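You operate a simulated robot arm through the tools that you are given. There is no shell and no other tool.

Carry out the task below with a simulated robot arm. There is one attempt and no reset: what you move stays moved.

TASK
Fit the gold brake pad and secure the brake fixture.
Fine: pad in the slot, then push the black pin in, swing the orange lever to HOLD, stand the green pin in the blue sleeve.

It is judged by the outcome, as a careful person would: the job done as asked, and still so three seconds after it is handed in. It fails if anything else is knocked over, pushed out of place, dropped, spilled or broken.

THE ROBOT
A 7-joint arm with a two-finger parallel gripper, fixed in place. Base frame: the origin is on the floor under the middle of its stand, x ahead of it, y to its left, z up; the work surface is at about z = 80. Lengths are in cm, angles in degrees, forces in N, time in s.
With the tool pointing down near the work surface it reaches from about 24 to 68 cm from the base axis. Its first joint turns from -66.0 to 66.0 degrees. Payload 2.4 kg.
The tool frame sits at the grasp point between the pads (the TCP): z along the fingers, y along the line on which they close. The tips reach 3 cm beyond it. Largest opening 9.4 cm; finger width 2.8, thickness 1; the body of the gripper, 5 by 9.6 cm, starts 5.5 cm behind the TCP.
Orientation is that of the tool frame in the base frame, as [roll, pitch, yaw] about the fixed x, y, z axes, in that order (R = Rz(yaw) Ry(pitch) Rx(roll)). With the fingers straight down and closing along the base's y, the tool's x points along the base's -x, its y along +y and its z along -z.

THE INTERFACE
- The arm moves only by the tool play_rows. Its argument "increments" is a list of rows, each a list of 3 entries, a list of its own where there are three numbers: the shift along the tool's x, y, z in units of 30 mm (1.0 is 30 mm), then the turn, a rotation vector about the tool's x, y, z in units of 4 degrees (1.0 is 4 degrees), then the finger opening in cm, from 0 to 9.4. In form: [[[tx, ty, tz], [ax, ay, az], jaw], ...]. A call has 1 to 20 rows; each row shifts and turns the commanded pose from where the row before left it, along the tool's axes as they then stand. A call with a number of a shift or a turn outside -1 to 1 is refused whole. Each row takes 0.2 s and may step no farther than 5 cm and 8.6 degrees from the row before; otherwise, or with a gripper value out of range, the whole call is refused. Where a pose cannot be reached the arm comes as near as it can. A force on the tool above 60 N (or 10 N above the force at the start of the call, whichever is more), or a blocked arm, ends the call early, and 0.2 s more pass. The fingers move at their own pace (about 15.3 cm/s each) and stop on an object; they squeeze with about 34 N. The grip force told is the motor's: it shows also when the fingers shut on nothing. Time passes only in rows, and 0.2 s behind the last, so rows that do not move let the fingers close. The reply holds the time, the measured pose of the TCP, the force on the tool along the base axes, the opening and the grip force, in the units named above and with some noise, with the torque about the TCP (base axes, N m) and any sound that the robot's microphone picked up.
- Cameras (640 x 400 px; columns grow to the right, rows downward): "scene" is fixed at [2.75, 46.57, 144.32]; the picture's right is [-0.84, -0.54, 0.00], its down [-0.31, 0.49, -0.82] and it looks along [0.44, -0.69, -0.58] (base axes); focal length 363 px, centre (320, 200). "wrist" rides on the gripper at [7.6, 1.4, -10.3] in the tool frame; the picture's right is [-0.18, 0.98, 0.00], its down [-0.75, -0.14, -0.64] and it looks along [-0.63, -0.12, 0.77] (tool axes); focal length 243 px, centre (320, 200). There is no depth. A picture from a camera that has moved, and an enlarged one, comes with that camera's place and axes in the base frame and with its lens.
- camera(camera): a new picture of that camera. It takes no simulated time.
- inspect(camera, box): a new picture of the part [left, top, right, bottom] of that camera's present view, enlarged. It takes no simulated time.
- finish_job(): hands the job in; it is judged then, once.

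Places have to be worked out from the pictures, the camera data and where the tool is seen. Open the gripper and draw the arm clear of the work before you hand the job in, unless the task says otherwise.

The tools are called by a JSON object that holds its "name" and its "arguments". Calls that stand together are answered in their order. play_rows: Moves the arm, as the interface text tells. Its arguments: {"type":"object","properties":{"increments":{"type":"array"}},"required":["increments"]} The other tools are called the same way: camera (camera) takes a picture; inspect (camera, box) takes an enlarged picture of a part of a camera's view; finish_job () hands the job in.

At the start:

```text
clock: 0.0
eef_pos: [36.03, -6.05, 108.41]
tcp_rot: [179.9, 0.0, -179.9]
force: [-0.1, 0.1, -0.1]
ft_torque: [0.03, -0.02, 0.02]
grip_width: 9.37
finger_force: 0.0
```

scene: 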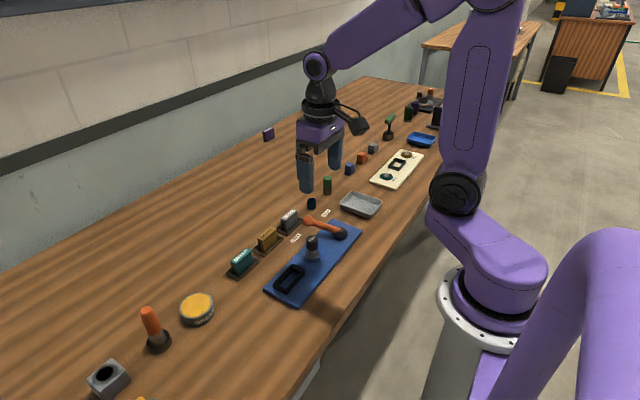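
wrist: 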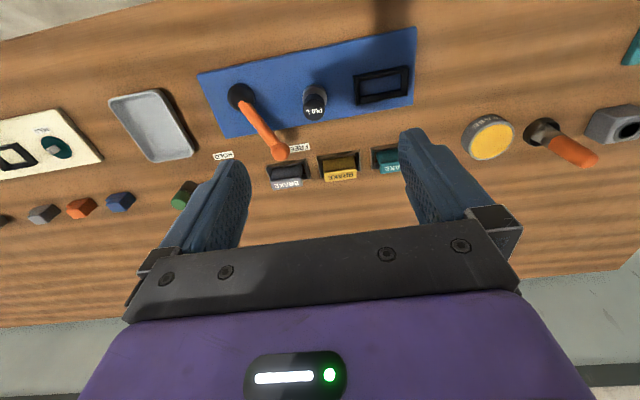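

I start by looking closely at the fixture area from both cameras before moving.

{"name": "inspect", "arguments": {"camera": "scene", "box": [220, 170, 400, 310]}}

{"name": "inspect", "arguments": {"camera": "wrist", "box": [180, 20, 440, 200]}}

{"name": "inspect", "arguments": {"camera": "scene", "box": [60, 170, 260, 400]}}

{"name": "inspect", "arguments": {"camera": "scene", "box": [330, 80, 460, 200]}}

```text
2.86 times, centred on (310, 240) of scene
camera zoom: at [2.75, 46.57, 144.32], right [-0.84, -0.54, 0.0], down [-0.31, 0.49, -0.82], along [0.44, -0.69, -0.58], focal length 1036 px, centre (349, 86)
```

zoom: 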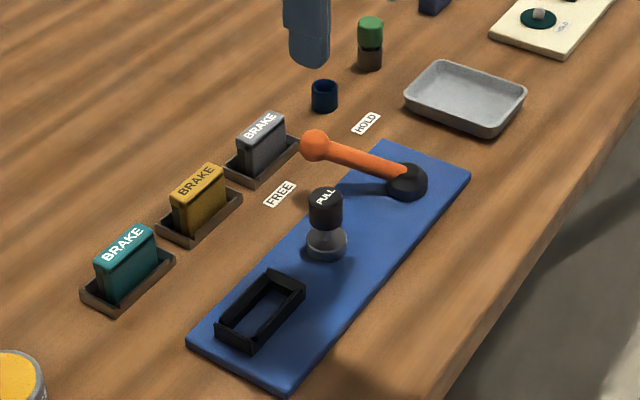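

```text
2.22 times, centred on (310, 110) of wrist
camera zoom: at [28.55, -4.55, 118.65], right [0.18, 0.98, 0.0], down [0.75, -0.14, 0.64], along [0.63, -0.12, -0.77], focal length 539 px, centre (342, 400)
```

zoom: 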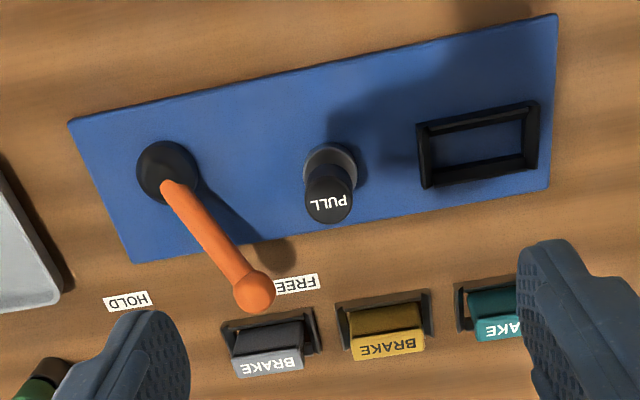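

```text
1.74 times, centred on (160, 285) of scene
camera zoom: at [2.75, 46.57, 144.32], right [-0.84, -0.54, 0.0], down [-0.31, 0.49, -0.82], along [0.44, -0.69, -0.58], focal length 631 px, centre (598, 52)
```

zoom: 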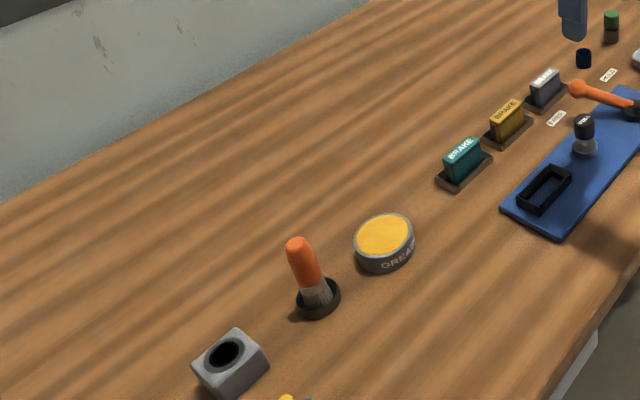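

```text
3.33 times, centred on (395, 140) of scene
camera zoom: at [2.75, 46.57, 144.32], right [-0.84, -0.54, 0.0], down [-0.31, 0.49, -0.82], along [0.44, -0.69, -0.58], focal length 1209 px, centre (70, 400)
```

zoom: 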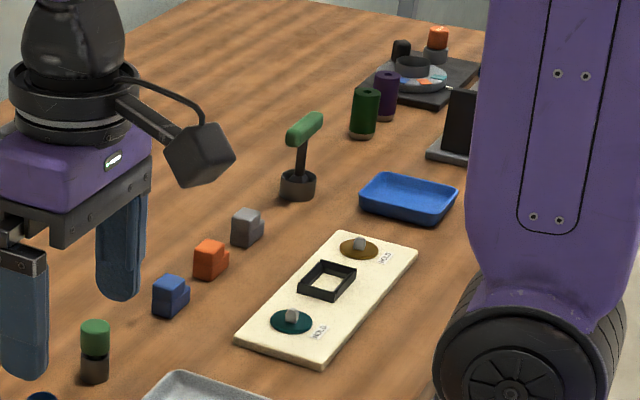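

The gold pad looks to be near (52.5, -5.3), the slot near (40, 2), with the plate lined up along y. I move back and lower to get a closer wrist view for accurate localisation.

{"name": "play_rows", "arguments": {"increments": [[[0.5, 0, 0.85], [0, 0, 0], 9.4], [[0.5, 0, 0.85], [0, 0, 0], 9.4], [[0.5, 0, 0.85], [0, 0, 0], 9.4], [[0.5, 0, 0.85], [0, 0, 0], 9.4], [[0, 0, 0], [0, 0, 0], 9.4]]}}

{"name": "camera", "arguments": {"camera": "wrist"}}

{"name": "camera", "arguments": {"camera": "scene"}}

```text
clock: 1.2
eef_pos: [30.44, -5.93, 97.93]
tcp_rot: [-179.9, 0.0, -180.0]
force: [0.1, -0.2, -1.2]
ft_torque: [-0.05, 0.03, 0.01]
grip_width: 9.4
finger_force: 0.0
```

```text
taken
camera wrist: at [22.82, -4.39, 108.34], right [0.18, 0.98, 0.0], down [0.75, -0.14, 0.64], along [0.63, -0.12, -0.77], focal length 243 px, centre (320, 200)
```

wrist: 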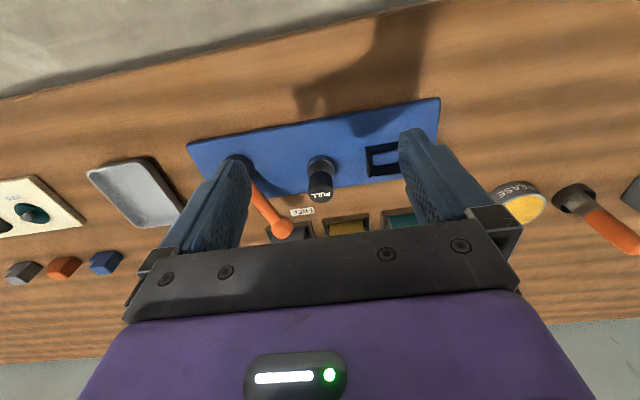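

```text
taken
```

scene: 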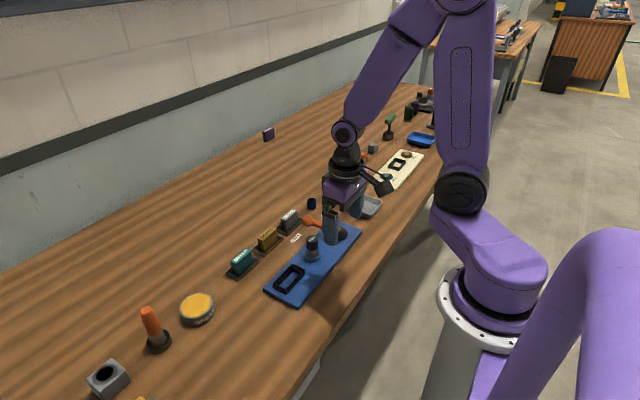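

The body hides the pads from here, so I zoom on scene views for pad and slot dimensions and heights.

{"name": "inspect", "arguments": {"camera": "scene", "box": [220, 200, 310, 290]}}

{"name": "inspect", "arguments": {"camera": "scene", "box": [260, 220, 370, 310]}}

{"name": "inspect", "arguments": {"camera": "wrist", "box": [180, 90, 450, 250]}}

```text
4.44 times, centred on (265, 245) of scene
camera zoom: at [2.75, 46.57, 144.32], right [-0.84, -0.54, 0.0], down [-0.31, 0.49, -0.82], along [0.44, -0.69, -0.58], focal length 1612 px, centre (564, 0)
```

zoom: 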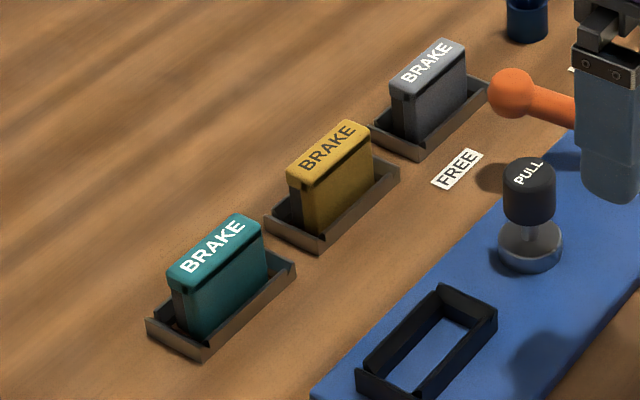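

```text
4.44 times, centred on (315, 265) of scene
camera zoom: at [2.75, 46.57, 144.32], right [-0.84, -0.54, 0.0], down [-0.31, 0.49, -0.82], along [0.44, -0.69, -0.58], focal length 1612 px, centre (342, -89)
```

zoom: 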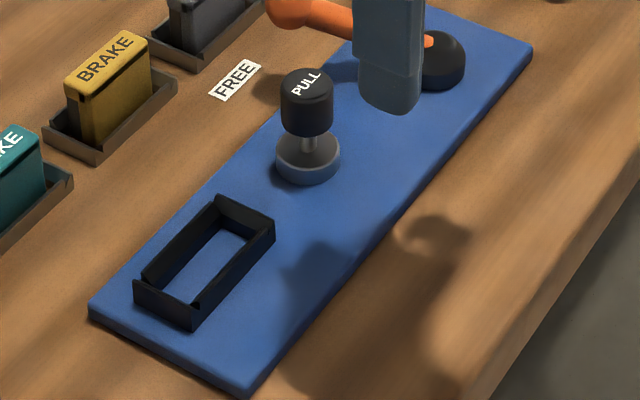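

```text
2.37 times, centred on (315, 170) of wrist
camera zoom: at [22.82, -4.39, 108.34], right [0.18, 0.98, 0.0], down [0.75, -0.14, 0.64], along [0.63, -0.12, -0.77], focal length 575 px, centre (332, 271)
```

zoom: 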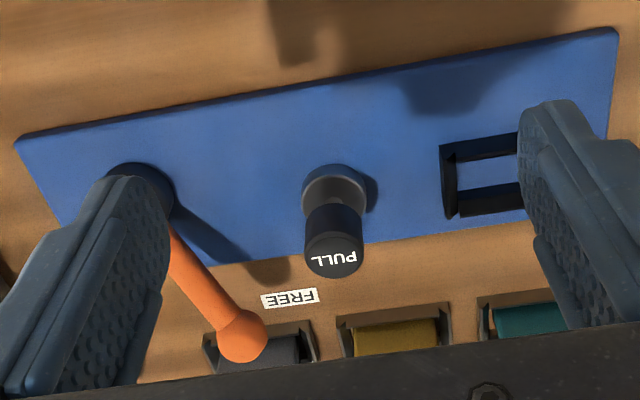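

The pad, slot and pin look consistent with the plate being square to the base axes. I now move above the gold pad at a safe height to turn the tool 90° so the fingers close along x (the pad's thin side).

{"name": "play_rows", "arguments": {"increments": [[[-0.3, 0, -0.5], [0, 0, 0], 9.4], [[-0.8, 0.1, -0.2], [0, 0, 0], 9.4], [[-0.9, 0.1, 0], [0, 0, 0], 9.4], [[-0.9, 0, 0], [0, 0, 0], 9.4], [[-0.9, 0, 0], [0, 0, 0], 9.4], [[-0.9, 0, 0], [0, 0, 0], 9.4], [[-0.9, 0, 0], [0, 0, 0], 9.4], [[-0.9, 0, 0], [0, 0, 0], 9.4], [[-0.8, 0, 0], [0, 0, 0], 9.4], [[0, 0, 0], [0, 0, 0.5], 9.4], [[0, 0, 0], [0, 0, 1], 9.4], [[0, 0, 0], [0, 0, 1], 9.4], [[0, 0, 0], [0, 0, 1], 9.4], [[0, 0, 0], [0, 0, 1], 9.4], [[0, 0, 0], [0, 0, 1], 9.4]]}}

{"name": "camera", "arguments": {"camera": "wrist"}}

```text
clock: 4.4
eef_pos: [52.01, -5.6, 100.14]
tcp_rot: [-180.0, 0.1, 157.9]
force: [0.9, -0.1, 0.2]
ft_torque: [0.02, 0.01, -0.01]
grip_width: 9.4
finger_force: 0.1
```

```text
taken
camera wrist: at [45.58, -1.3, 110.52], right [0.54, 0.84, 0.0], down [0.65, -0.41, 0.64], along [0.54, -0.35, -0.77], focal length 243 px, centre (320, 200)
```

wrist: 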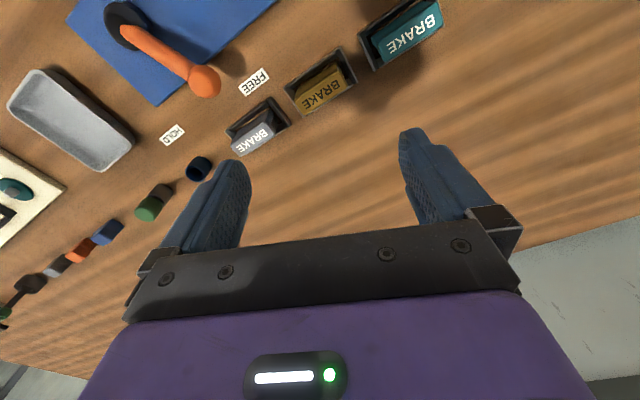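

The turn goes the way I expected (yaw 158 so far). I continue about 68° further to reach yaw 90.

{"name": "play_rows", "arguments": {"increments": [[[0, 0, 0], [0, 0, 1], 9.4], [[0, 0, 0], [0, 0, 1], 9.4], [[0, 0, 0], [0, 0, 1], 9.4], [[0, 0, 0], [0, 0, 1], 9.4], [[0, 0, 0], [0, 0, 1], 9.4], [[0, 0, 0], [0, 0, 1], 9.4], [[0, 0, 0], [0, 0, 1], 9.4], [[0, 0, 0], [0, 0, 1], 9.4], [[0, 0, 0], [0, 0, 1], 9.4], [[0, 0, 0], [0, 0, 1], 9.4], [[0, 0, 0], [0, 0, 1], 9.4], [[0, 0, 0], [0, 0, 1], 9.4], [[0, 0, 0], [0, 0, 1], 9.4], [[0, 0, 0], [0, 0, 1], 9.4], [[0, 0, 0], [0, 0, 1], 9.4], [[0, 0, 0], [0, 0, 1], 9.4], [[0, 0, 0], [0, 0, 1], 9.4]]}}

{"name": "camera", "arguments": {"camera": "wrist"}}

{"name": "inspect", "arguments": {"camera": "wrist", "box": [180, 40, 460, 240]}}

{"name": "inspect", "arguments": {"camera": "scene", "box": [220, 150, 340, 290]}}

```text
clock: 8.0
eef_pos: [52.02, -5.54, 100.32]
tcp_rot: [180.0, 0.0, 89.9]
force: [-0.3, 0.1, 0.5]
ft_torque: [-0.01, 0.01, -0.02]
grip_width: 9.39
finger_force: 0.1
```

```text
taken
camera wrist: at [53.53, 2.2, 110.55], right [0.98, -0.19, 0.0], down [-0.14, -0.75, 0.64], along [-0.12, -0.63, -0.77], focal length 243 px, centre (320, 200)
```

wrist: 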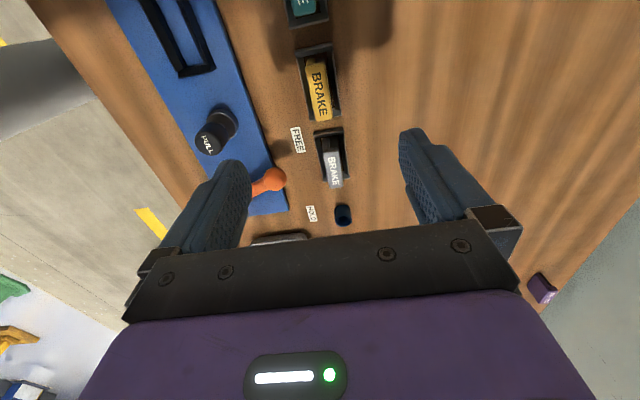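

```text
2.00 times, centred on (320, 140) of wrist
camera zoom: at [53.53, 2.2, 110.55], right [0.98, -0.19, 0.0], down [-0.14, -0.75, 0.64], along [-0.12, -0.63, -0.77], focal length 485 px, centre (320, 320)
```

zoom: 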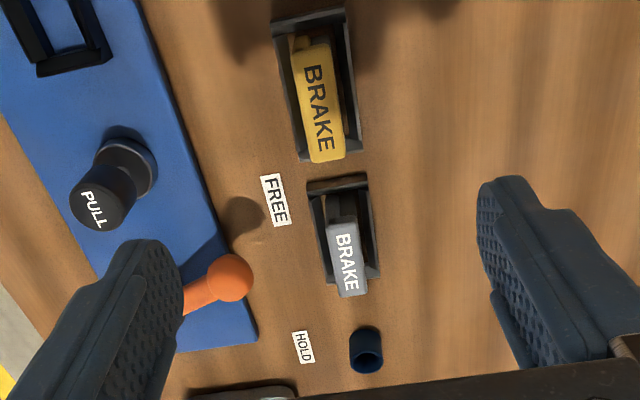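

```text
2.86 times, centred on (280, 220) of scene
camera zoom: at [2.75, 46.57, 144.32], right [-0.84, -0.54, 0.0], down [-0.31, 0.49, -0.82], along [0.44, -0.69, -0.58], focal length 1036 px, centre (434, 143)
```

zoom: 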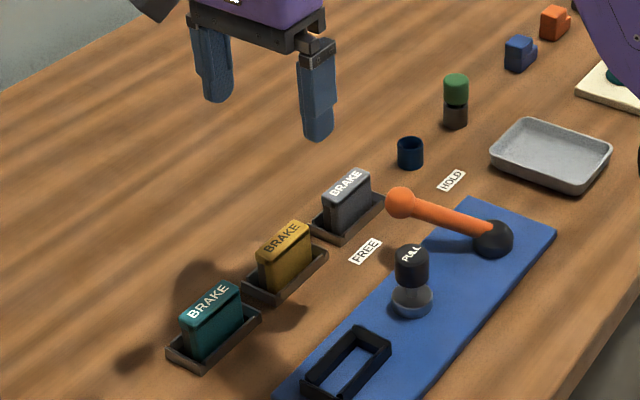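

From this view the gold pad top centres on about (52.15, -5.45), top z≈83.3, about 1.9 × 5.7 cm and square to the axes. Before grasping I move above the slot at the same orientation to measure it.

{"name": "play_rows", "arguments": {"increments": [[[0.6, -0.8, 0], [0, 0, 0], 9.4], [[0.6, -0.8, 0], [0, 0, 0], 9.4], [[0.6, -0.8, 0], [0, 0, 0], 9.4], [[0.6, -0.8, 0], [0, 0, 0], 9.4], [[0.13, -0.8, 0], [0, 0, 0], 9.4], [[0, 0, 0], [0, 0, 0], 9.4]]}}

{"name": "inspect", "arguments": {"camera": "wrist", "box": [180, 40, 460, 240]}}

{"name": "camera", "arguments": {"camera": "wrist"}}

```text
clock: 9.4
eef_pos: [39.76, 2.29, 100.09]
tcp_rot: [180.0, 0.0, 89.9]
force: [-1.1, 0.4, -1.0]
ft_torque: [-0.01, -0.01, 0.02]
grip_width: 9.41
finger_force: 0.0
```

```text
2.00 times, centred on (320, 140) of wrist
camera zoom: at [41.27, 10.02, 110.44], right [0.98, -0.18, 0.0], down [-0.14, -0.75, 0.64], along [-0.12, -0.63, -0.77], focal length 485 px, centre (320, 320)
```

zoom: 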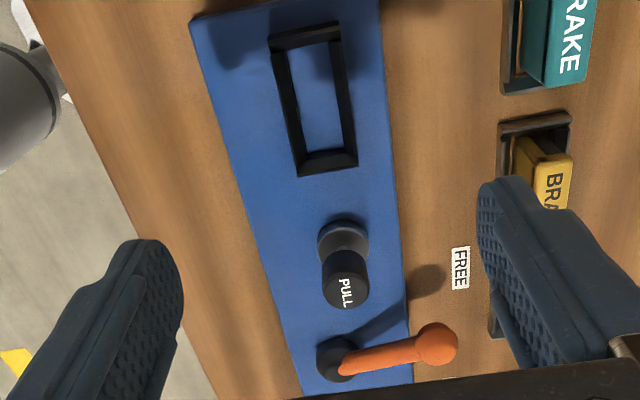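

```text
taken
camera wrist: at [41.27, 10.02, 110.44], right [0.98, -0.18, 0.0], down [-0.14, -0.75, 0.64], along [-0.12, -0.63, -0.77], focal length 243 px, centre (320, 200)
```

wrist: 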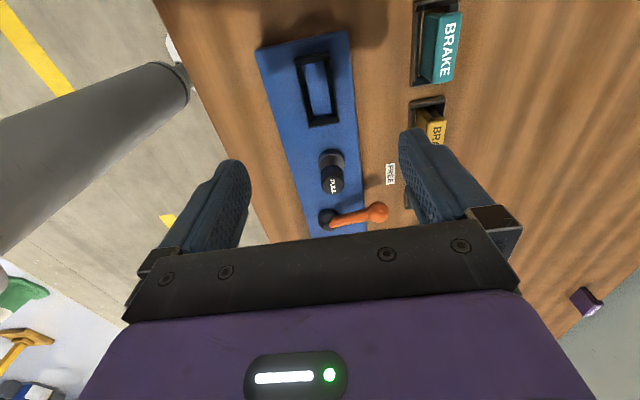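

The slot's outer rim comes out around x 37.8–41.4, y -1.7–5.8. I zoom in further for the inner opening.

{"name": "inspect", "arguments": {"camera": "wrist", "box": [270, 40, 370, 140]}}

{"name": "inspect", "arguments": {"camera": "scene", "box": [255, 225, 345, 305]}}

```text
4.00 times, centred on (320, 90) of wrist
camera zoom: at [41.27, 10.02, 110.44], right [0.98, -0.18, 0.0], down [-0.14, -0.75, 0.64], along [-0.12, -0.63, -0.77], focal length 970 px, centre (320, 640)
```

zoom: 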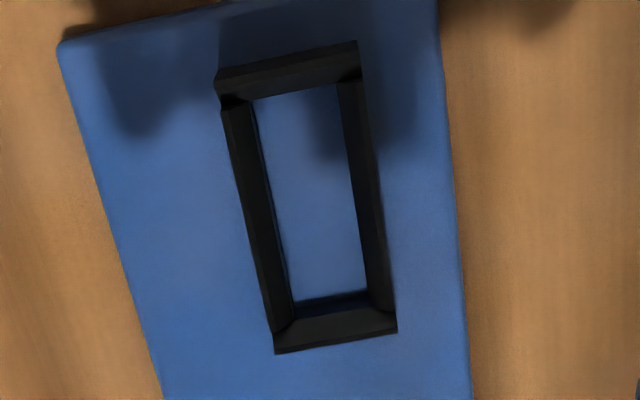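

```text
5.00 times, centred on (300, 265) of scene
camera zoom: at [2.75, 46.57, 144.32], right [-0.84, -0.54, 0.0], down [-0.31, 0.49, -0.82], along [0.44, -0.69, -0.58], focal length 1814 px, centre (420, -125)
```

zoom: 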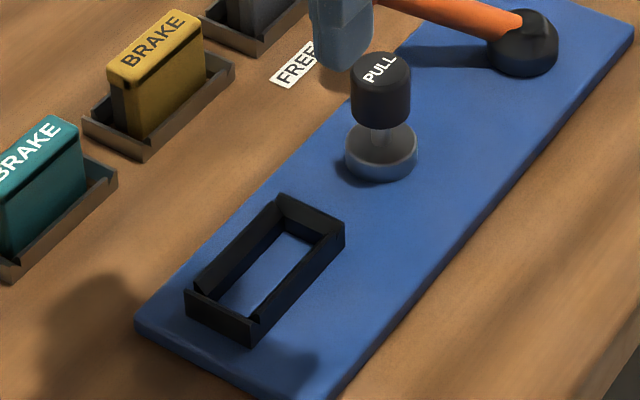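

The slot has chamfered walls with an inner floor of about x 38.45–40.77, y -0.8–4.9, so its centre is about (39.6, 2.07). I go back over the gold pad and descend partway to check alignment.

{"name": "play_rows", "arguments": {"increments": [[[-0.52, 0.83, 0], [0, 0, 0], 9.4], [[-0.52, 0.83, 0], [0, 0, 0], 9.4], [[-0.52, 0.83, 0], [0, 0, 0], 9.4], [[-0.52, 0.83, 0], [0, 0, 0], 9.4], [[-0.5, 0.81, 0], [0, 0, 0], 9.4], [[0, 0, 0.8], [0, 0, 0], 7], [[0, 0, 0.8], [0, 0, 0], 7], [[0, 0, 0.8], [0, 0, 0], 7], [[0, 0, 0.6], [0, 0, 0], 7], [[0, 0, 0], [0, 0, 0], 7]]}}

{"name": "inspect", "arguments": {"camera": "wrist", "box": [180, 60, 460, 260]}}

{"name": "inspect", "arguments": {"camera": "scene", "box": [210, 170, 330, 290]}}

```text
clock: 11.6
eef_pos: [52.24, -5.54, 91.15]
tcp_rot: [180.0, 0.1, 90.0]
force: [-1.0, -0.1, 0.2]
ft_torque: [0.02, -0.06, 0.03]
grip_width: 6.99
finger_force: 0.0
```

```text
2.00 times, centred on (320, 160) of wrist
camera zoom: at [53.81, 2.04, 101.48], right [0.98, -0.18, 0.0], down [-0.14, -0.75, 0.64], along [-0.12, -0.63, -0.77], focal length 485 px, centre (320, 280)
```

zoom: 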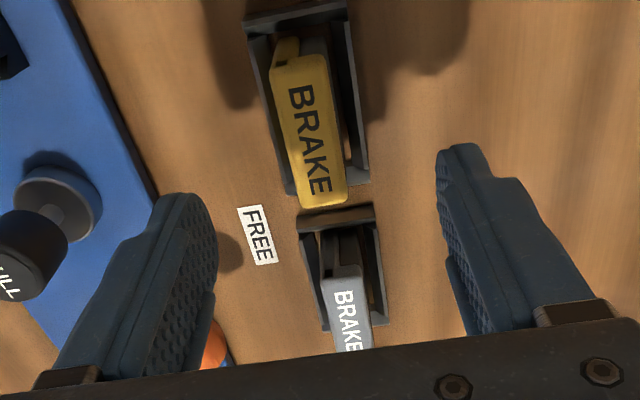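

```text
3.33 times, centred on (270, 230) of scene
camera zoom: at [2.75, 46.57, 144.32], right [-0.84, -0.54, 0.0], down [-0.31, 0.49, -0.82], along [0.44, -0.69, -0.58], focal length 1209 px, centre (487, 100)
```

zoom: 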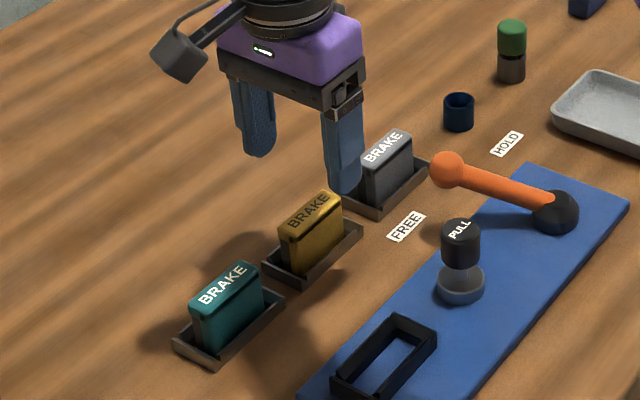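

The pad sits centred between the fingers (about x 52.15, y -5.35). I lower another 5 cm with fingers straddling it and check height in the scene view.

{"name": "play_rows", "arguments": {"increments": [[[0.03, -0.03, 0.6], [0, 0, 0], 6], [[0, 0, 0.6], [0, 0, 0], 6], [[0, 0, 0.55], [0, 0, 0], 6], [[0, 0, 0], [0, 0, 0], 6]]}}

{"name": "inspect", "arguments": {"camera": "scene", "box": [220, 190, 320, 280]}}

{"name": "inspect", "arguments": {"camera": "wrist", "box": [180, 60, 460, 260]}}

```text
clock: 12.6
eef_pos: [52.31, -5.56, 86.03]
tcp_rot: [-180.0, 0.0, 90.1]
force: [0.1, 0.3, 0.3]
ft_torque: [-0.01, 0.04, 0.02]
grip_width: 6.0
finger_force: 0.0
```

```text
4.44 times, centred on (270, 235) of scene
camera zoom: at [2.75, 46.57, 144.32], right [-0.84, -0.54, 0.0], down [-0.31, 0.49, -0.82], along [0.44, -0.69, -0.58], focal length 1612 px, centre (542, 44)
```

zoom: 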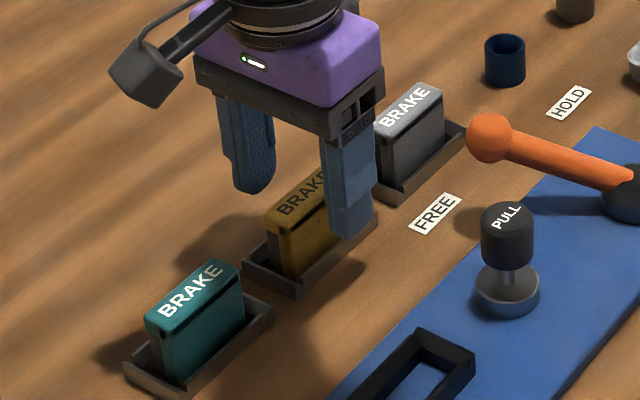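

```text
2.00 times, centred on (320, 160) of wrist
camera zoom: at [53.85, 2.1, 96.32], right [0.98, -0.18, 0.0], down [-0.14, -0.75, 0.64], along [-0.12, -0.63, -0.77], focal length 485 px, centre (320, 280)
```

zoom: 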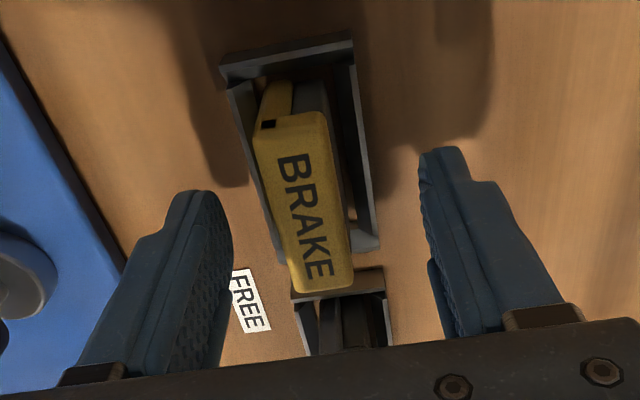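

Triangulating the three views puts the pad top at z≈84.5, centre about (52.22, -5.2). I nudge +0.35 in y, drop to TCP z≈85.3 and close on the thin sides.

{"name": "play_rows", "arguments": {"increments": [[[0.12, -0.03, 0.12], [0, 0, 0], 6], [[0, 0, 0.12], [0, 0, 0], 4], [[0, 0, 0], [0, 0, 0], 3], [[0, 0, 0], [0, 0, 0], 2.2], [[0, 0, 0], [0, 0, 0], 1], [[0, 0, 0], [0, 0, 0], 0.5], [[0, 0, 0], [0, 0, 0], 0.5]]}}

{"name": "inspect", "arguments": {"camera": "wrist", "box": [180, 60, 460, 260]}}

{"name": "inspect", "arguments": {"camera": "scene", "box": [220, 190, 320, 280]}}

```text
clock: 14.2
eef_pos: [52.22, -5.03, 85.22]
tcp_rot: [180.0, 0.0, 90.0]
force: [-0.7, 0.3, -0.5]
ft_torque: [0.13, 0.04, 0.02]
grip_width: 1.98
finger_force: 33.7
```

```text
2.00 times, centred on (320, 160) of wrist
camera zoom: at [53.72, 2.57, 95.49], right [0.98, -0.18, 0.0], down [-0.14, -0.75, 0.64], along [-0.12, -0.63, -0.77], focal length 485 px, centre (320, 280)
```

zoom: 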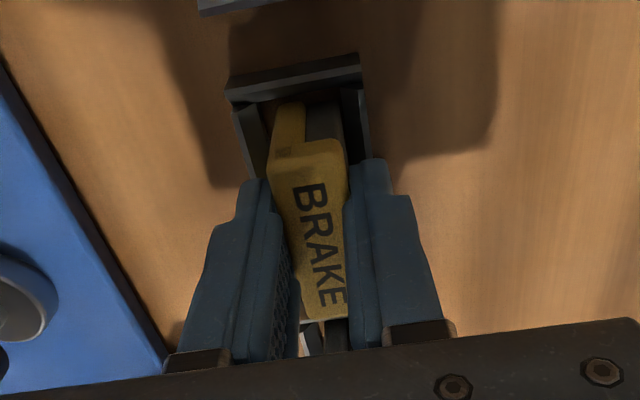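

```text
4.44 times, centred on (270, 235) of scene
camera zoom: at [2.75, 46.57, 144.32], right [-0.84, -0.54, 0.0], down [-0.31, 0.49, -0.82], along [0.44, -0.69, -0.58], focal length 1612 px, centre (542, 44)
```

zoom: 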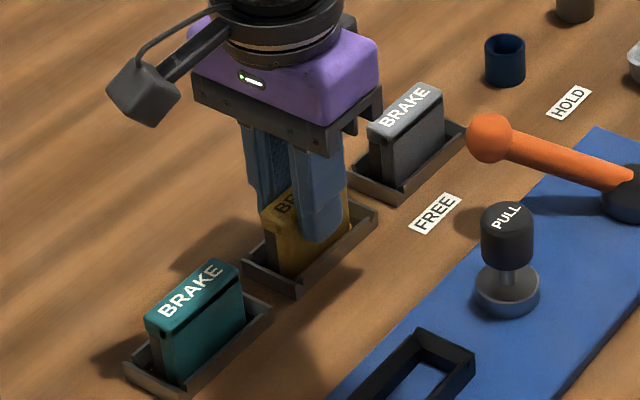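

The pad is gripped at 1.98 cm with full force. I lift it straight up out of the tray, first slowly.

{"name": "play_rows", "arguments": {"increments": [[[0, 0, -0.2], [0, 0, 0], 0.5], [[0, 0, -0.4], [0, 0, 0], 0.5], [[0, 0, -0.6], [0, 0, 0], 0.5], [[0, 0, -0.8], [0, 0, 0], 0.5], [[0, 0, -0.8], [0, 0, 0], 0.5], [[0, 0, -0.8], [0, 0, 0], 0.5], [[0, 0, 0], [0, 0, 0], 0.5]]}}

{"name": "inspect", "arguments": {"camera": "wrist", "box": [180, 60, 460, 260]}}

{"name": "inspect", "arguments": {"camera": "scene", "box": [220, 170, 320, 260]}}

```text
clock: 15.8
eef_pos: [51.97, -5.01, 96.23]
tcp_rot: [180.0, 0.0, 90.1]
force: [-0.1, 0.0, -2.9]
ft_torque: [0.01, 0.03, 0.0]
grip_width: 1.97
finger_force: 33.7
```

```text
2.00 times, centred on (320, 160) of wrist
camera zoom: at [53.67, 2.67, 106.53], right [0.98, -0.18, 0.0], down [-0.14, -0.75, 0.64], along [-0.12, -0.63, -0.77], focal length 485 px, centre (320, 280)
```

zoom: 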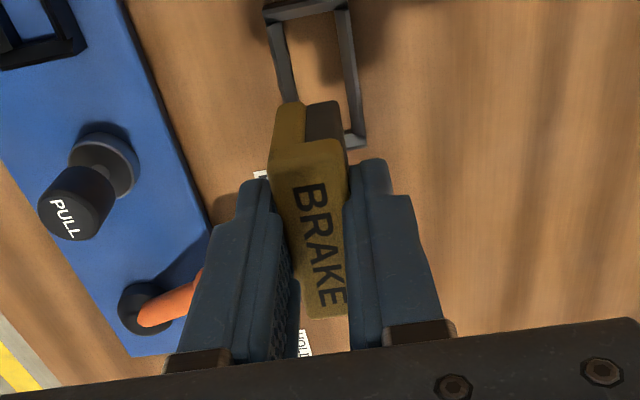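

```text
4.44 times, centred on (270, 215) of scene
camera zoom: at [2.75, 46.57, 144.32], right [-0.84, -0.54, 0.0], down [-0.31, 0.49, -0.82], along [0.44, -0.69, -0.58], focal length 1612 px, centre (542, 133)
```

zoom: 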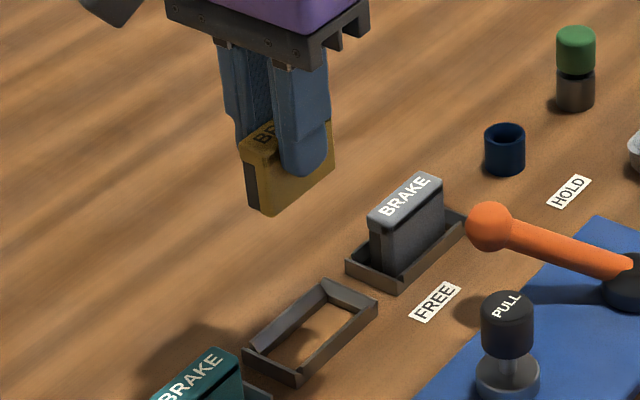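

The pad hangs straight and centred on the TCP (within about 1 mm). I carry it at this height to above the slot at (39.6, 2.05) and check.

{"name": "play_rows", "arguments": {"increments": [[[0.4, -0.7, 0], [0, 0, 0], 0.5], [[0.4, -0.7, 0], [0, 0, 0], 0.5], [[0.4, -0.7, 0], [0, 0, 0], 0.5], [[0.4, -0.7, 0], [0, 0, 0], 0.5], [[0.4, -0.7, 0], [0, 0, 0], 0.5], [[0.35, -0.7, 0], [0, 0, 0], 0.5], [[0, 0, 0], [0, 0, 0], 0.5], [[0, 0, 0], [0, 0, 0], 0.5]]}}

{"name": "inspect", "arguments": {"camera": "wrist", "box": [180, 40, 460, 240]}}

{"name": "inspect", "arguments": {"camera": "scene", "box": [250, 190, 350, 310]}}

```text
clock: 17.6
eef_pos: [39.54, 1.98, 96.12]
tcp_rot: [-180.0, 0.0, 90.0]
force: [-0.4, 0.1, -2.9]
ft_torque: [0.01, -0.02, -0.01]
grip_width: 2.0
finger_force: 34.2
```

```text
2.00 times, centred on (320, 140) of wrist
camera zoom: at [41.14, 9.66, 106.39], right [0.98, -0.18, 0.0], down [-0.14, -0.75, 0.64], along [-0.12, -0.63, -0.77], focal length 485 px, centre (320, 320)
```

zoom: 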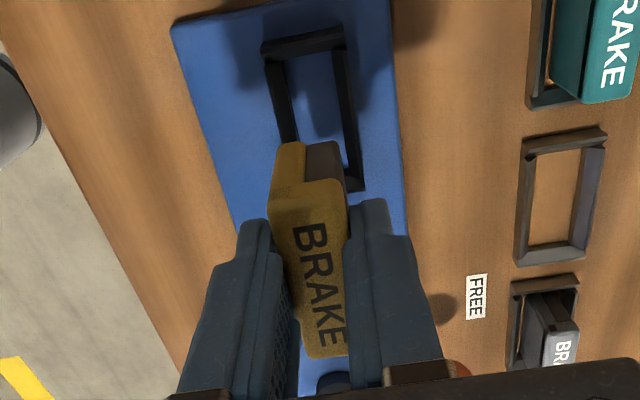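

```text
3.33 times, centred on (300, 250) of scene
camera zoom: at [2.75, 46.57, 144.32], right [-0.84, -0.54, 0.0], down [-0.31, 0.49, -0.82], along [0.44, -0.69, -0.58], focal length 1209 px, centre (387, 33)
```

zoom: 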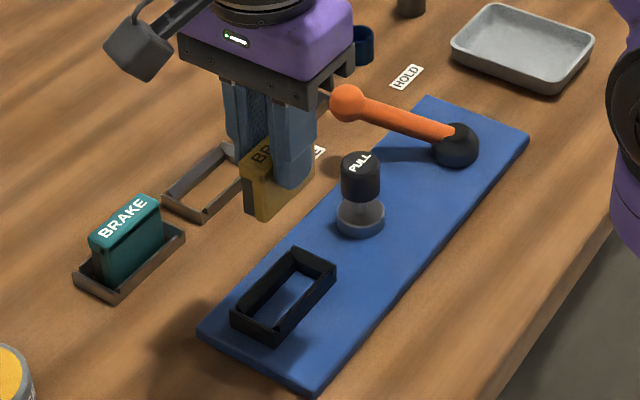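

Slot centre re-measures at about (39.6, 2.1), under the held pad. I lower until the pad bottom is about 1 cm above the rim and look again.

{"name": "play_rows", "arguments": {"increments": [[[0.03, 0, 0.7], [0, 0, 0], 0.5], [[0, 0, 0.7], [0, 0, 0], 0.5], [[0, 0, 0.6], [0, 0, 0], 0.5], [[0, 0, 0.5], [0, 0, 0], 0.5], [[0, 0, 0], [0, 0, 0], 0.5], [[0, 0, 0], [0, 0, 0], 0.5]]}}

{"name": "inspect", "arguments": {"camera": "wrist", "box": [240, 50, 400, 200]}}

{"name": "inspect", "arguments": {"camera": "scene", "box": [250, 220, 340, 310]}}

```text
clock: 19.0
eef_pos: [39.71, 2.05, 88.64]
tcp_rot: [179.9, 0.0, 90.0]
force: [0.4, 0.4, -2.1]
ft_torque: [0.0, 0.02, -0.01]
grip_width: 1.96
finger_force: 33.7
```

```text
2.67 times, centred on (320, 125) of wrist
camera zoom: at [41.26, 9.74, 98.99], right [0.98, -0.18, 0.0], down [-0.14, -0.75, 0.64], along [-0.12, -0.63, -0.77], focal length 647 px, centre (320, 400)
```

zoom: 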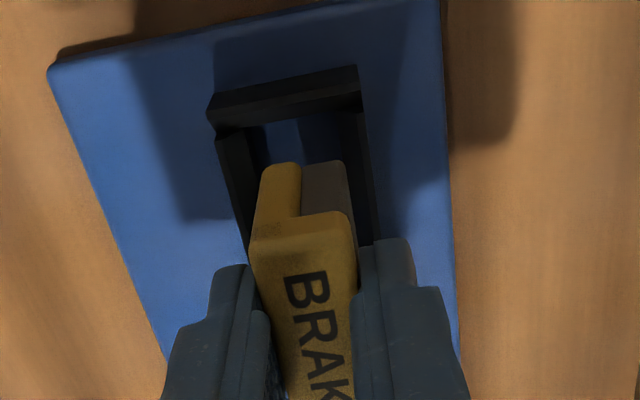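

```text
4.44 times, centred on (295, 265) of scene
camera zoom: at [2.75, 46.57, 144.32], right [-0.84, -0.54, 0.0], down [-0.31, 0.49, -0.82], along [0.44, -0.69, -0.58], focal length 1612 px, centre (431, -89)
```

zoom: 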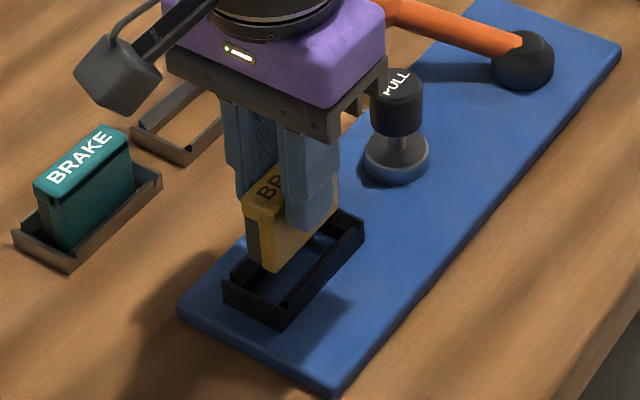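

From the wrist view the pad seems about 2–3 mm too far in +x relative to the slot centre. I zoom in on both views to confirm before lowering.

{"name": "inspect", "arguments": {"camera": "scene", "box": [275, 245, 335, 295]}}

{"name": "inspect", "arguments": {"camera": "wrist", "box": [280, 60, 350, 120]}}

```text
8.00 times, centred on (305, 270) of scene
camera zoom: at [2.75, 46.57, 144.32], right [-0.84, -0.54, 0.0], down [-0.31, 0.49, -0.82], along [0.44, -0.69, -0.58], focal length 2902 px, centre (440, -360)
```

zoom: 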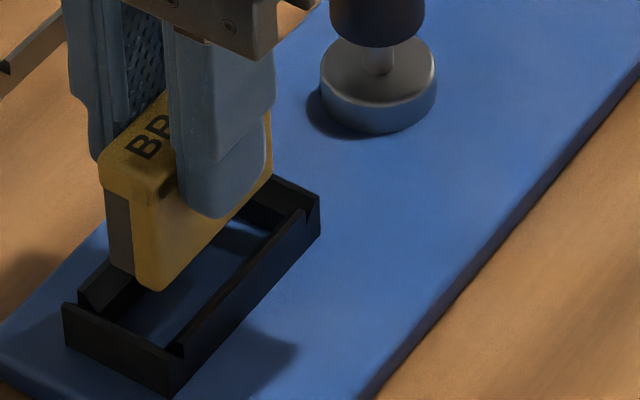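

```text
6.67 times, centred on (315, 90) of wrist
camera zoom: at [41.26, 9.74, 98.99], right [0.98, -0.18, 0.0], down [-0.14, -0.75, 0.64], along [-0.12, -0.63, -0.77], focal length 1618 px, centre (353, 933)
```

zoom: 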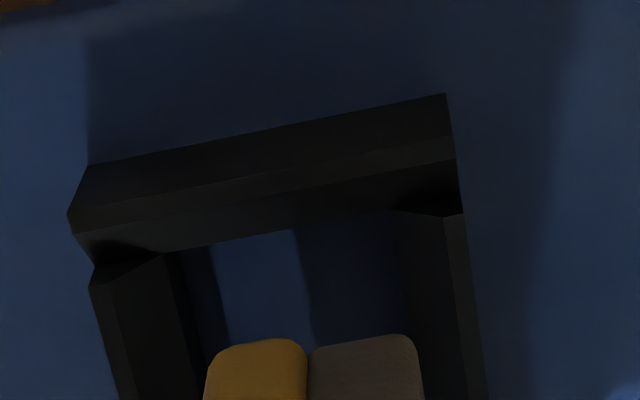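

Both cameras agree: the pad is about 2.7 mm too far in +x, while y is centred. I shift -0.27 cm in x and lower about 1.5 cm slowly, watching the force.

{"name": "play_rows", "arguments": {"increments": [[[0, -0.09, 0], [0, 0, 0], 0.5], [[0, 0, 0.1], [0, 0, 0], 0.5], [[0, 0, 0.1], [0, 0, 0], 0.5], [[0, 0, 0.1], [0, 0, 0], 0.5], [[0, 0, 0.1], [0, 0, 0], 0.5], [[0, 0, 0.1], [0, 0, 0], 0.5], [[0, 0, 0], [0, 0, 0], 0.5]]}}

{"name": "inspect", "arguments": {"camera": "scene", "box": [275, 245, 335, 295]}}

{"name": "inspect", "arguments": {"camera": "wrist", "box": [270, 60, 370, 150]}}

```text
clock: 20.6
eef_pos: [39.5, 2.25, 86.97]
tcp_rot: [179.9, 0.0, 90.2]
force: [2.3, 23.5, 6.4]
ft_torque: [0.9, -0.08, -0.09]
grip_width: 1.97
finger_force: 33.8
```

```text
8.00 times, centred on (305, 270) of scene
camera zoom: at [2.75, 46.63, 144.3], right [-0.84, -0.54, 0.0], down [-0.31, 0.49, -0.82], along [0.44, -0.69, -0.58], focal length 2902 px, centre (440, -360)
```

zoom: 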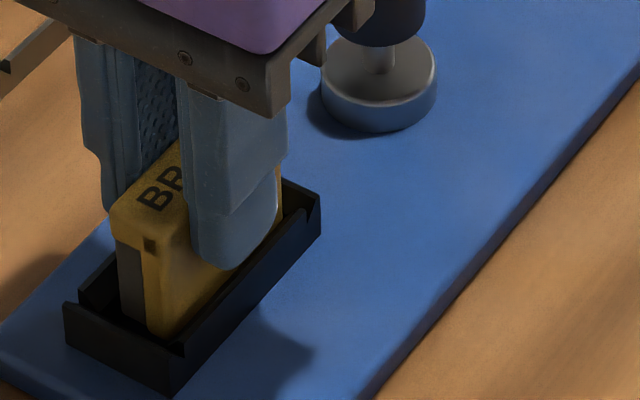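

```text
4.44 times, centred on (320, 105) of wrist
camera zoom: at [40.84, 9.89, 97.3], right [0.98, -0.18, 0.0], down [-0.14, -0.75, 0.64], along [-0.12, -0.63, -0.77], focal length 1078 px, centre (320, 622)
```

zoom: 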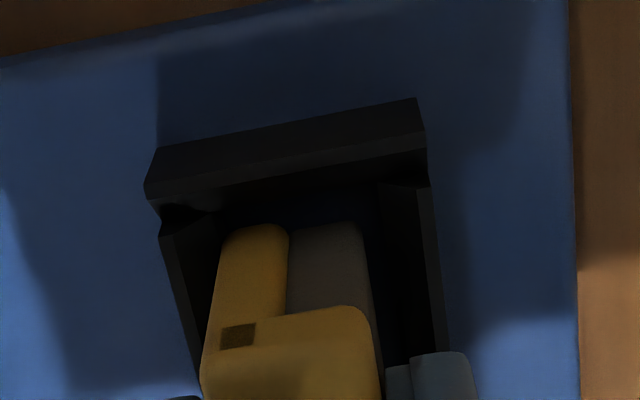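

There is a +y side force of 23 N: the pad's -y end is riding the -y chamfer, and the picture shows a gap at the +y end. I back up slightly, shift +y about 0.35 cm and look at the force again.

{"name": "play_rows", "arguments": {"increments": [[[0.04, 0, -0.1], [0, 0, 0], 0.5], [[0.08, 0, 0], [0, 0, 0], 0.5], [[0, 0, 0], [0, 0, 0], 0.5], [[0, 0, 0], [0, 0, 0], 0.5]]}}

{"name": "inspect", "arguments": {"camera": "wrist", "box": [270, 60, 370, 150]}}

{"name": "inspect", "arguments": {"camera": "scene", "box": [275, 245, 335, 295]}}

```text
clock: 21.6
eef_pos: [39.42, 2.28, 87.29]
tcp_rot: [-179.9, 0.0, 90.1]
force: [2.6, -1.2, -1.3]
ft_torque: [-0.09, -0.16, 0.14]
grip_width: 1.99
finger_force: 34.0
```

```text
4.44 times, centred on (320, 105) of wrist
camera zoom: at [40.87, 9.98, 97.62], right [0.98, -0.18, 0.0], down [-0.14, -0.75, 0.64], along [-0.12, -0.63, -0.77], focal length 1078 px, centre (320, 622)
```

zoom: 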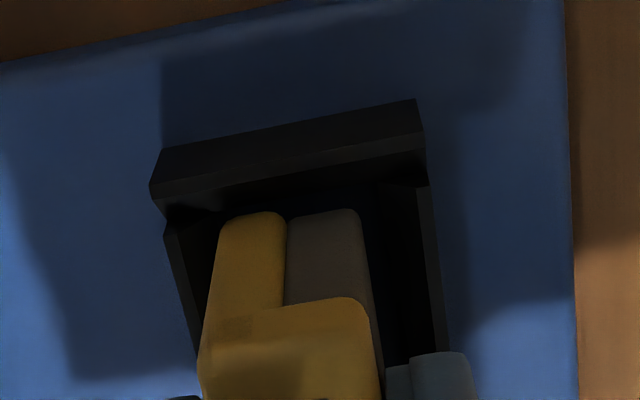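

```text
8.00 times, centred on (305, 270) of scene
camera zoom: at [2.76, 46.57, 144.32], right [-0.84, -0.54, 0.0], down [-0.31, 0.49, -0.82], along [0.44, -0.69, -0.58], focal length 2902 px, centre (440, -360)
```

zoom: 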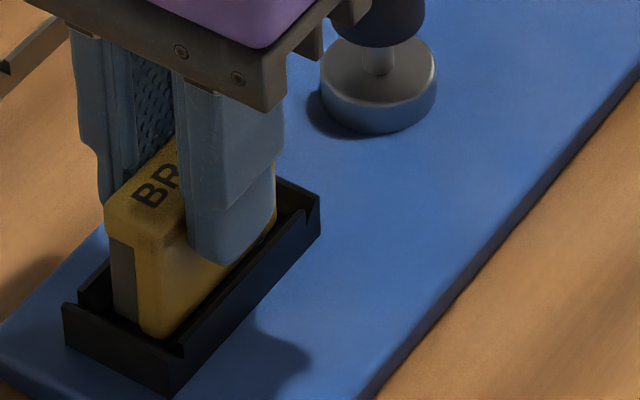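

Side force is gone now at y≈2.3. The pad looks about 1 mm to the -x side, so I shift +0.1 cm in x and lower again in small steps.

{"name": "play_rows", "arguments": {"increments": [[[0.01, 0.03, 0], [0, 0, 0], 0.5], [[0, 0, 0.1], [0, 0, 0], 0.5], [[0, 0, 0.1], [0, 0, 0], 0.5], [[0, 0, 0.1], [0, 0, 0], 0.5], [[0, 0, 0], [0, 0, 0], 0.5]]}}

{"name": "inspect", "arguments": {"camera": "wrist", "box": [270, 60, 370, 150]}}

{"name": "inspect", "arguments": {"camera": "scene", "box": [275, 245, 335, 295]}}

```text
clock: 22.8
eef_pos: [39.39, 2.29, 86.44]
tcp_rot: [179.9, 0.1, 89.9]
force: [2.2, -12.4, 2.1]
ft_torque: [-0.49, -0.12, 0.11]
grip_width: 2.0
finger_force: 34.8
```

```text
4.44 times, centred on (320, 105) of wrist
camera zoom: at [40.88, 10.0, 96.75], right [0.98, -0.19, 0.0], down [-0.14, -0.75, 0.64], along [-0.12, -0.63, -0.77], focal length 1078 px, centre (320, 622)
```

zoom: 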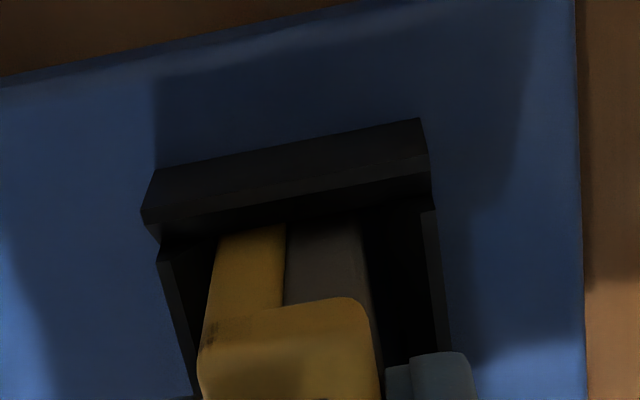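

```text
8.00 times, centred on (305, 270) of scene
camera zoom: at [2.75, 46.55, 144.33], right [-0.84, -0.54, 0.0], down [-0.31, 0.49, -0.82], along [0.44, -0.69, -0.58], focal length 2902 px, centre (440, -360)
```

zoom: 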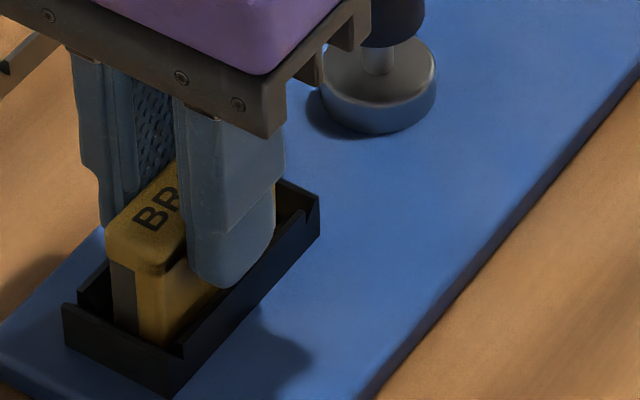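

Now the pad touches the +y chamfer (-12 N), so the true centre is between the two tries. I shift -0.12 in y and +0.1 in x, then continue down gently.

{"name": "play_rows", "arguments": {"increments": [[[-0.04, 0.04, -0.05], [0, 0, 0], 0.5], [[0, 0, 0], [0, 0, 0], 0.5], [[0, 0, 0], [0, 0, 0], 0.5]]}}

```text
clock: 23.6
eef_pos: [39.37, 2.34, 86.6]
tcp_rot: [-179.8, 0.0, 90.0]
force: [-1.9, -6.4, -2.1]
ft_torque: [-0.3, 0.09, 0.1]
grip_width: 1.98
finger_force: 33.7
```

Forces nearly balanced; a small trim (-0.07 y, -0.05 x) and continue down.

{"name": "play_rows", "arguments": {"increments": [[[-0.025, -0.015, 0], [0, 0, 0], 0.5], [[0, 0, 0.07], [0, 0, 0], 0.5], [[0, 0, 0.07], [0, 0, 0], 0.5], [[0, 0, 0], [0, 0, 0], 0.5]]}}

{"name": "inspect", "arguments": {"camera": "scene", "box": [275, 245, 335, 295]}}

```text
clock: 24.6
eef_pos: [39.45, 2.35, 86.22]
tcp_rot: [179.9, 0.0, 90.0]
force: [-2.5, 2.2, 27.5]
ft_torque: [-0.01, 0.07, 0.01]
grip_width: 1.96
finger_force: 34.0
```

```text
8.00 times, centred on (305, 270) of scene
camera zoom: at [2.71, 46.58, 144.32], right [-0.84, -0.54, 0.0], down [-0.31, 0.49, -0.82], along [0.44, -0.69, -0.58], focal length 2902 px, centre (440, -360)
```

zoom: 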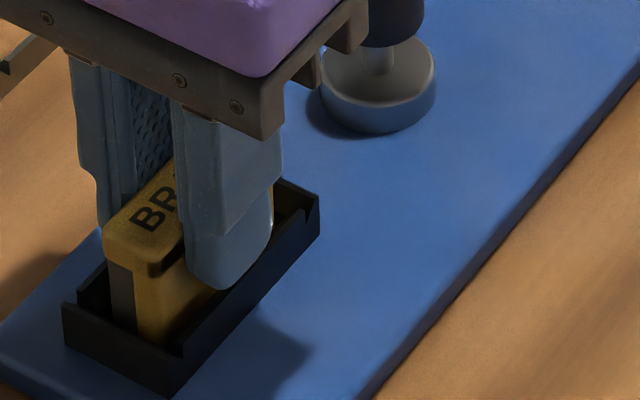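

Vertical force 27 N with no side force at z 86.22: 1.0 cm above the height where it stood on the bench, matching the plate thickness, so it appears bottomed in the slot. I ease the load, open, and rise slightly to look.

{"name": "play_rows", "arguments": {"increments": [[[0, 0, -0.04], [0, 0, 0], 0.5], [[0, 0, 0], [0, 0, 0], 3], [[0, 0, 0], [0, 0, 0], 5], [[0, 0, 0], [0, 0, 0], 6], [[0, 0, -0.8], [0, 0, 0], 6], [[0, 0, -0.8], [0, 0, 0], 6], [[0, 0, -0.8], [0, 0, 0], 6], [[0, 0, -0.8], [0, 0, 0], 6]]}}

{"name": "inspect", "arguments": {"camera": "scene", "box": [265, 235, 335, 300]}}

{"name": "inspect", "arguments": {"camera": "wrist", "box": [240, 40, 400, 200]}}

```text
clock: 26.4
eef_pos: [39.4, 2.22, 95.81]
tcp_rot: [180.0, 0.0, 90.0]
force: [-0.5, -0.4, -0.3]
ft_torque: [-0.01, 0.0, 0.0]
grip_width: 5.99
finger_force: 0.1
```

```text
6.15 times, centred on (300, 268) of scene
camera zoom: at [2.75, 46.57, 144.32], right [-0.84, -0.54, 0.0], down [-0.31, 0.49, -0.82], along [0.44, -0.69, -0.58], focal length 2232 px, centre (443, -215)
```

zoom: 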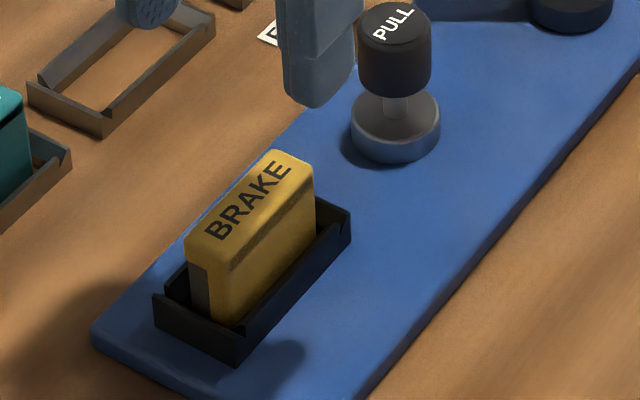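

```text
2.50 times, centred on (320, 120) of wrist
camera zoom: at [40.99, 9.91, 106.14], right [0.98, -0.18, 0.0], down [-0.14, -0.75, 0.64], along [-0.12, -0.63, -0.77], focal length 606 px, centre (320, 400)
```

zoom: 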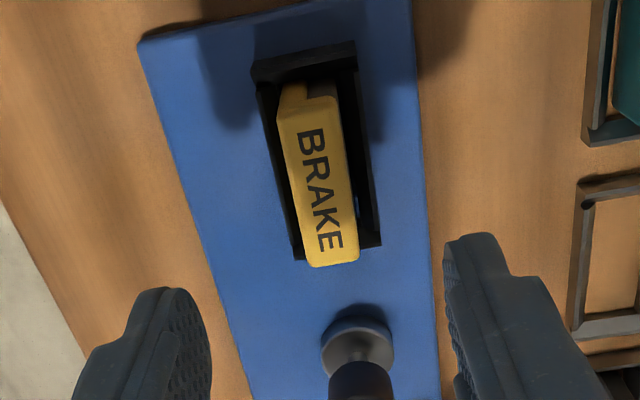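

The pad stands upright in the slot, centred at about (39.6, 2.05). I close the fingers and press its top gently to confirm it is fully seated (contact expected near TCP z 88.2–88.5).

{"name": "play_rows", "arguments": {"increments": [[[-0.03, 0.03, 0], [0, 0, 0], 0], [[0, 0, 0], [0, 0, 0], 0], [[0, 0, 0.7], [0, 0, 0], 0], [[0, 0, 0.7], [0, 0, 0], 0], [[0, 0, 0.5], [0, 0, 0], 0], [[0, 0, 0.1], [0, 0, 0], 0], [[0, 0, 0.1], [0, 0, 0], 0], [[0, 0, 0.1], [0, 0, 0], 0], [[0, 0, 0.1], [0, 0, 0], 0], [[0, 0, 0.1], [0, 0, 0], 0]]}}

{"name": "inspect", "arguments": {"camera": "scene", "box": [265, 235, 335, 300]}}

```text
clock: 28.6
eef_pos: [39.5, 2.1, 88.77]
tcp_rot: [-180.0, -0.1, 90.0]
force: [-0.2, 1.6, 0.0]
ft_torque: [0.02, -0.02, 0.01]
grip_width: 0.03
finger_force: 32.9
```

```text
6.15 times, centred on (300, 268) of scene
camera zoom: at [2.75, 46.57, 144.32], right [-0.84, -0.54, 0.0], down [-0.31, 0.49, -0.82], along [0.44, -0.69, -0.58], focal length 2232 px, centre (443, -215)
```

zoom: 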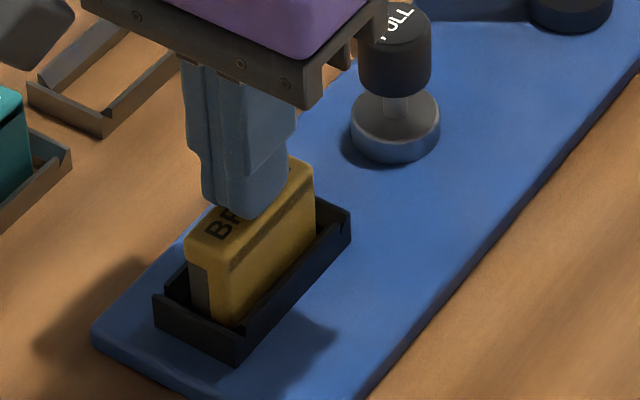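

Not yet touching at 88.77; I continue down in fine steps until there is a clear vertical force.

{"name": "play_rows", "arguments": {"increments": [[[0, 0, 0.05], [0, 0, 0], 0], [[0, 0, 0.05], [0, 0, 0], 0], [[0, 0, 0.05], [0, 0, 0], 0], [[0, 0, 0.05], [0, 0, 0], 0], [[0, 0, 0], [0, 0, 0], 0]]}}

```text
clock: 29.2
eef_pos: [39.59, 2.1, 88.63]
tcp_rot: [179.9, 0.0, 90.1]
force: [-4.7, 0.0, 18.1]
ft_torque: [0.02, 0.23, 0.01]
grip_width: 0.0
finger_force: 33.2
stopped in row 2: the force on the tool passed its limit at 69 N (the readings are from after the stop); the commanded pose is now the measured one
```

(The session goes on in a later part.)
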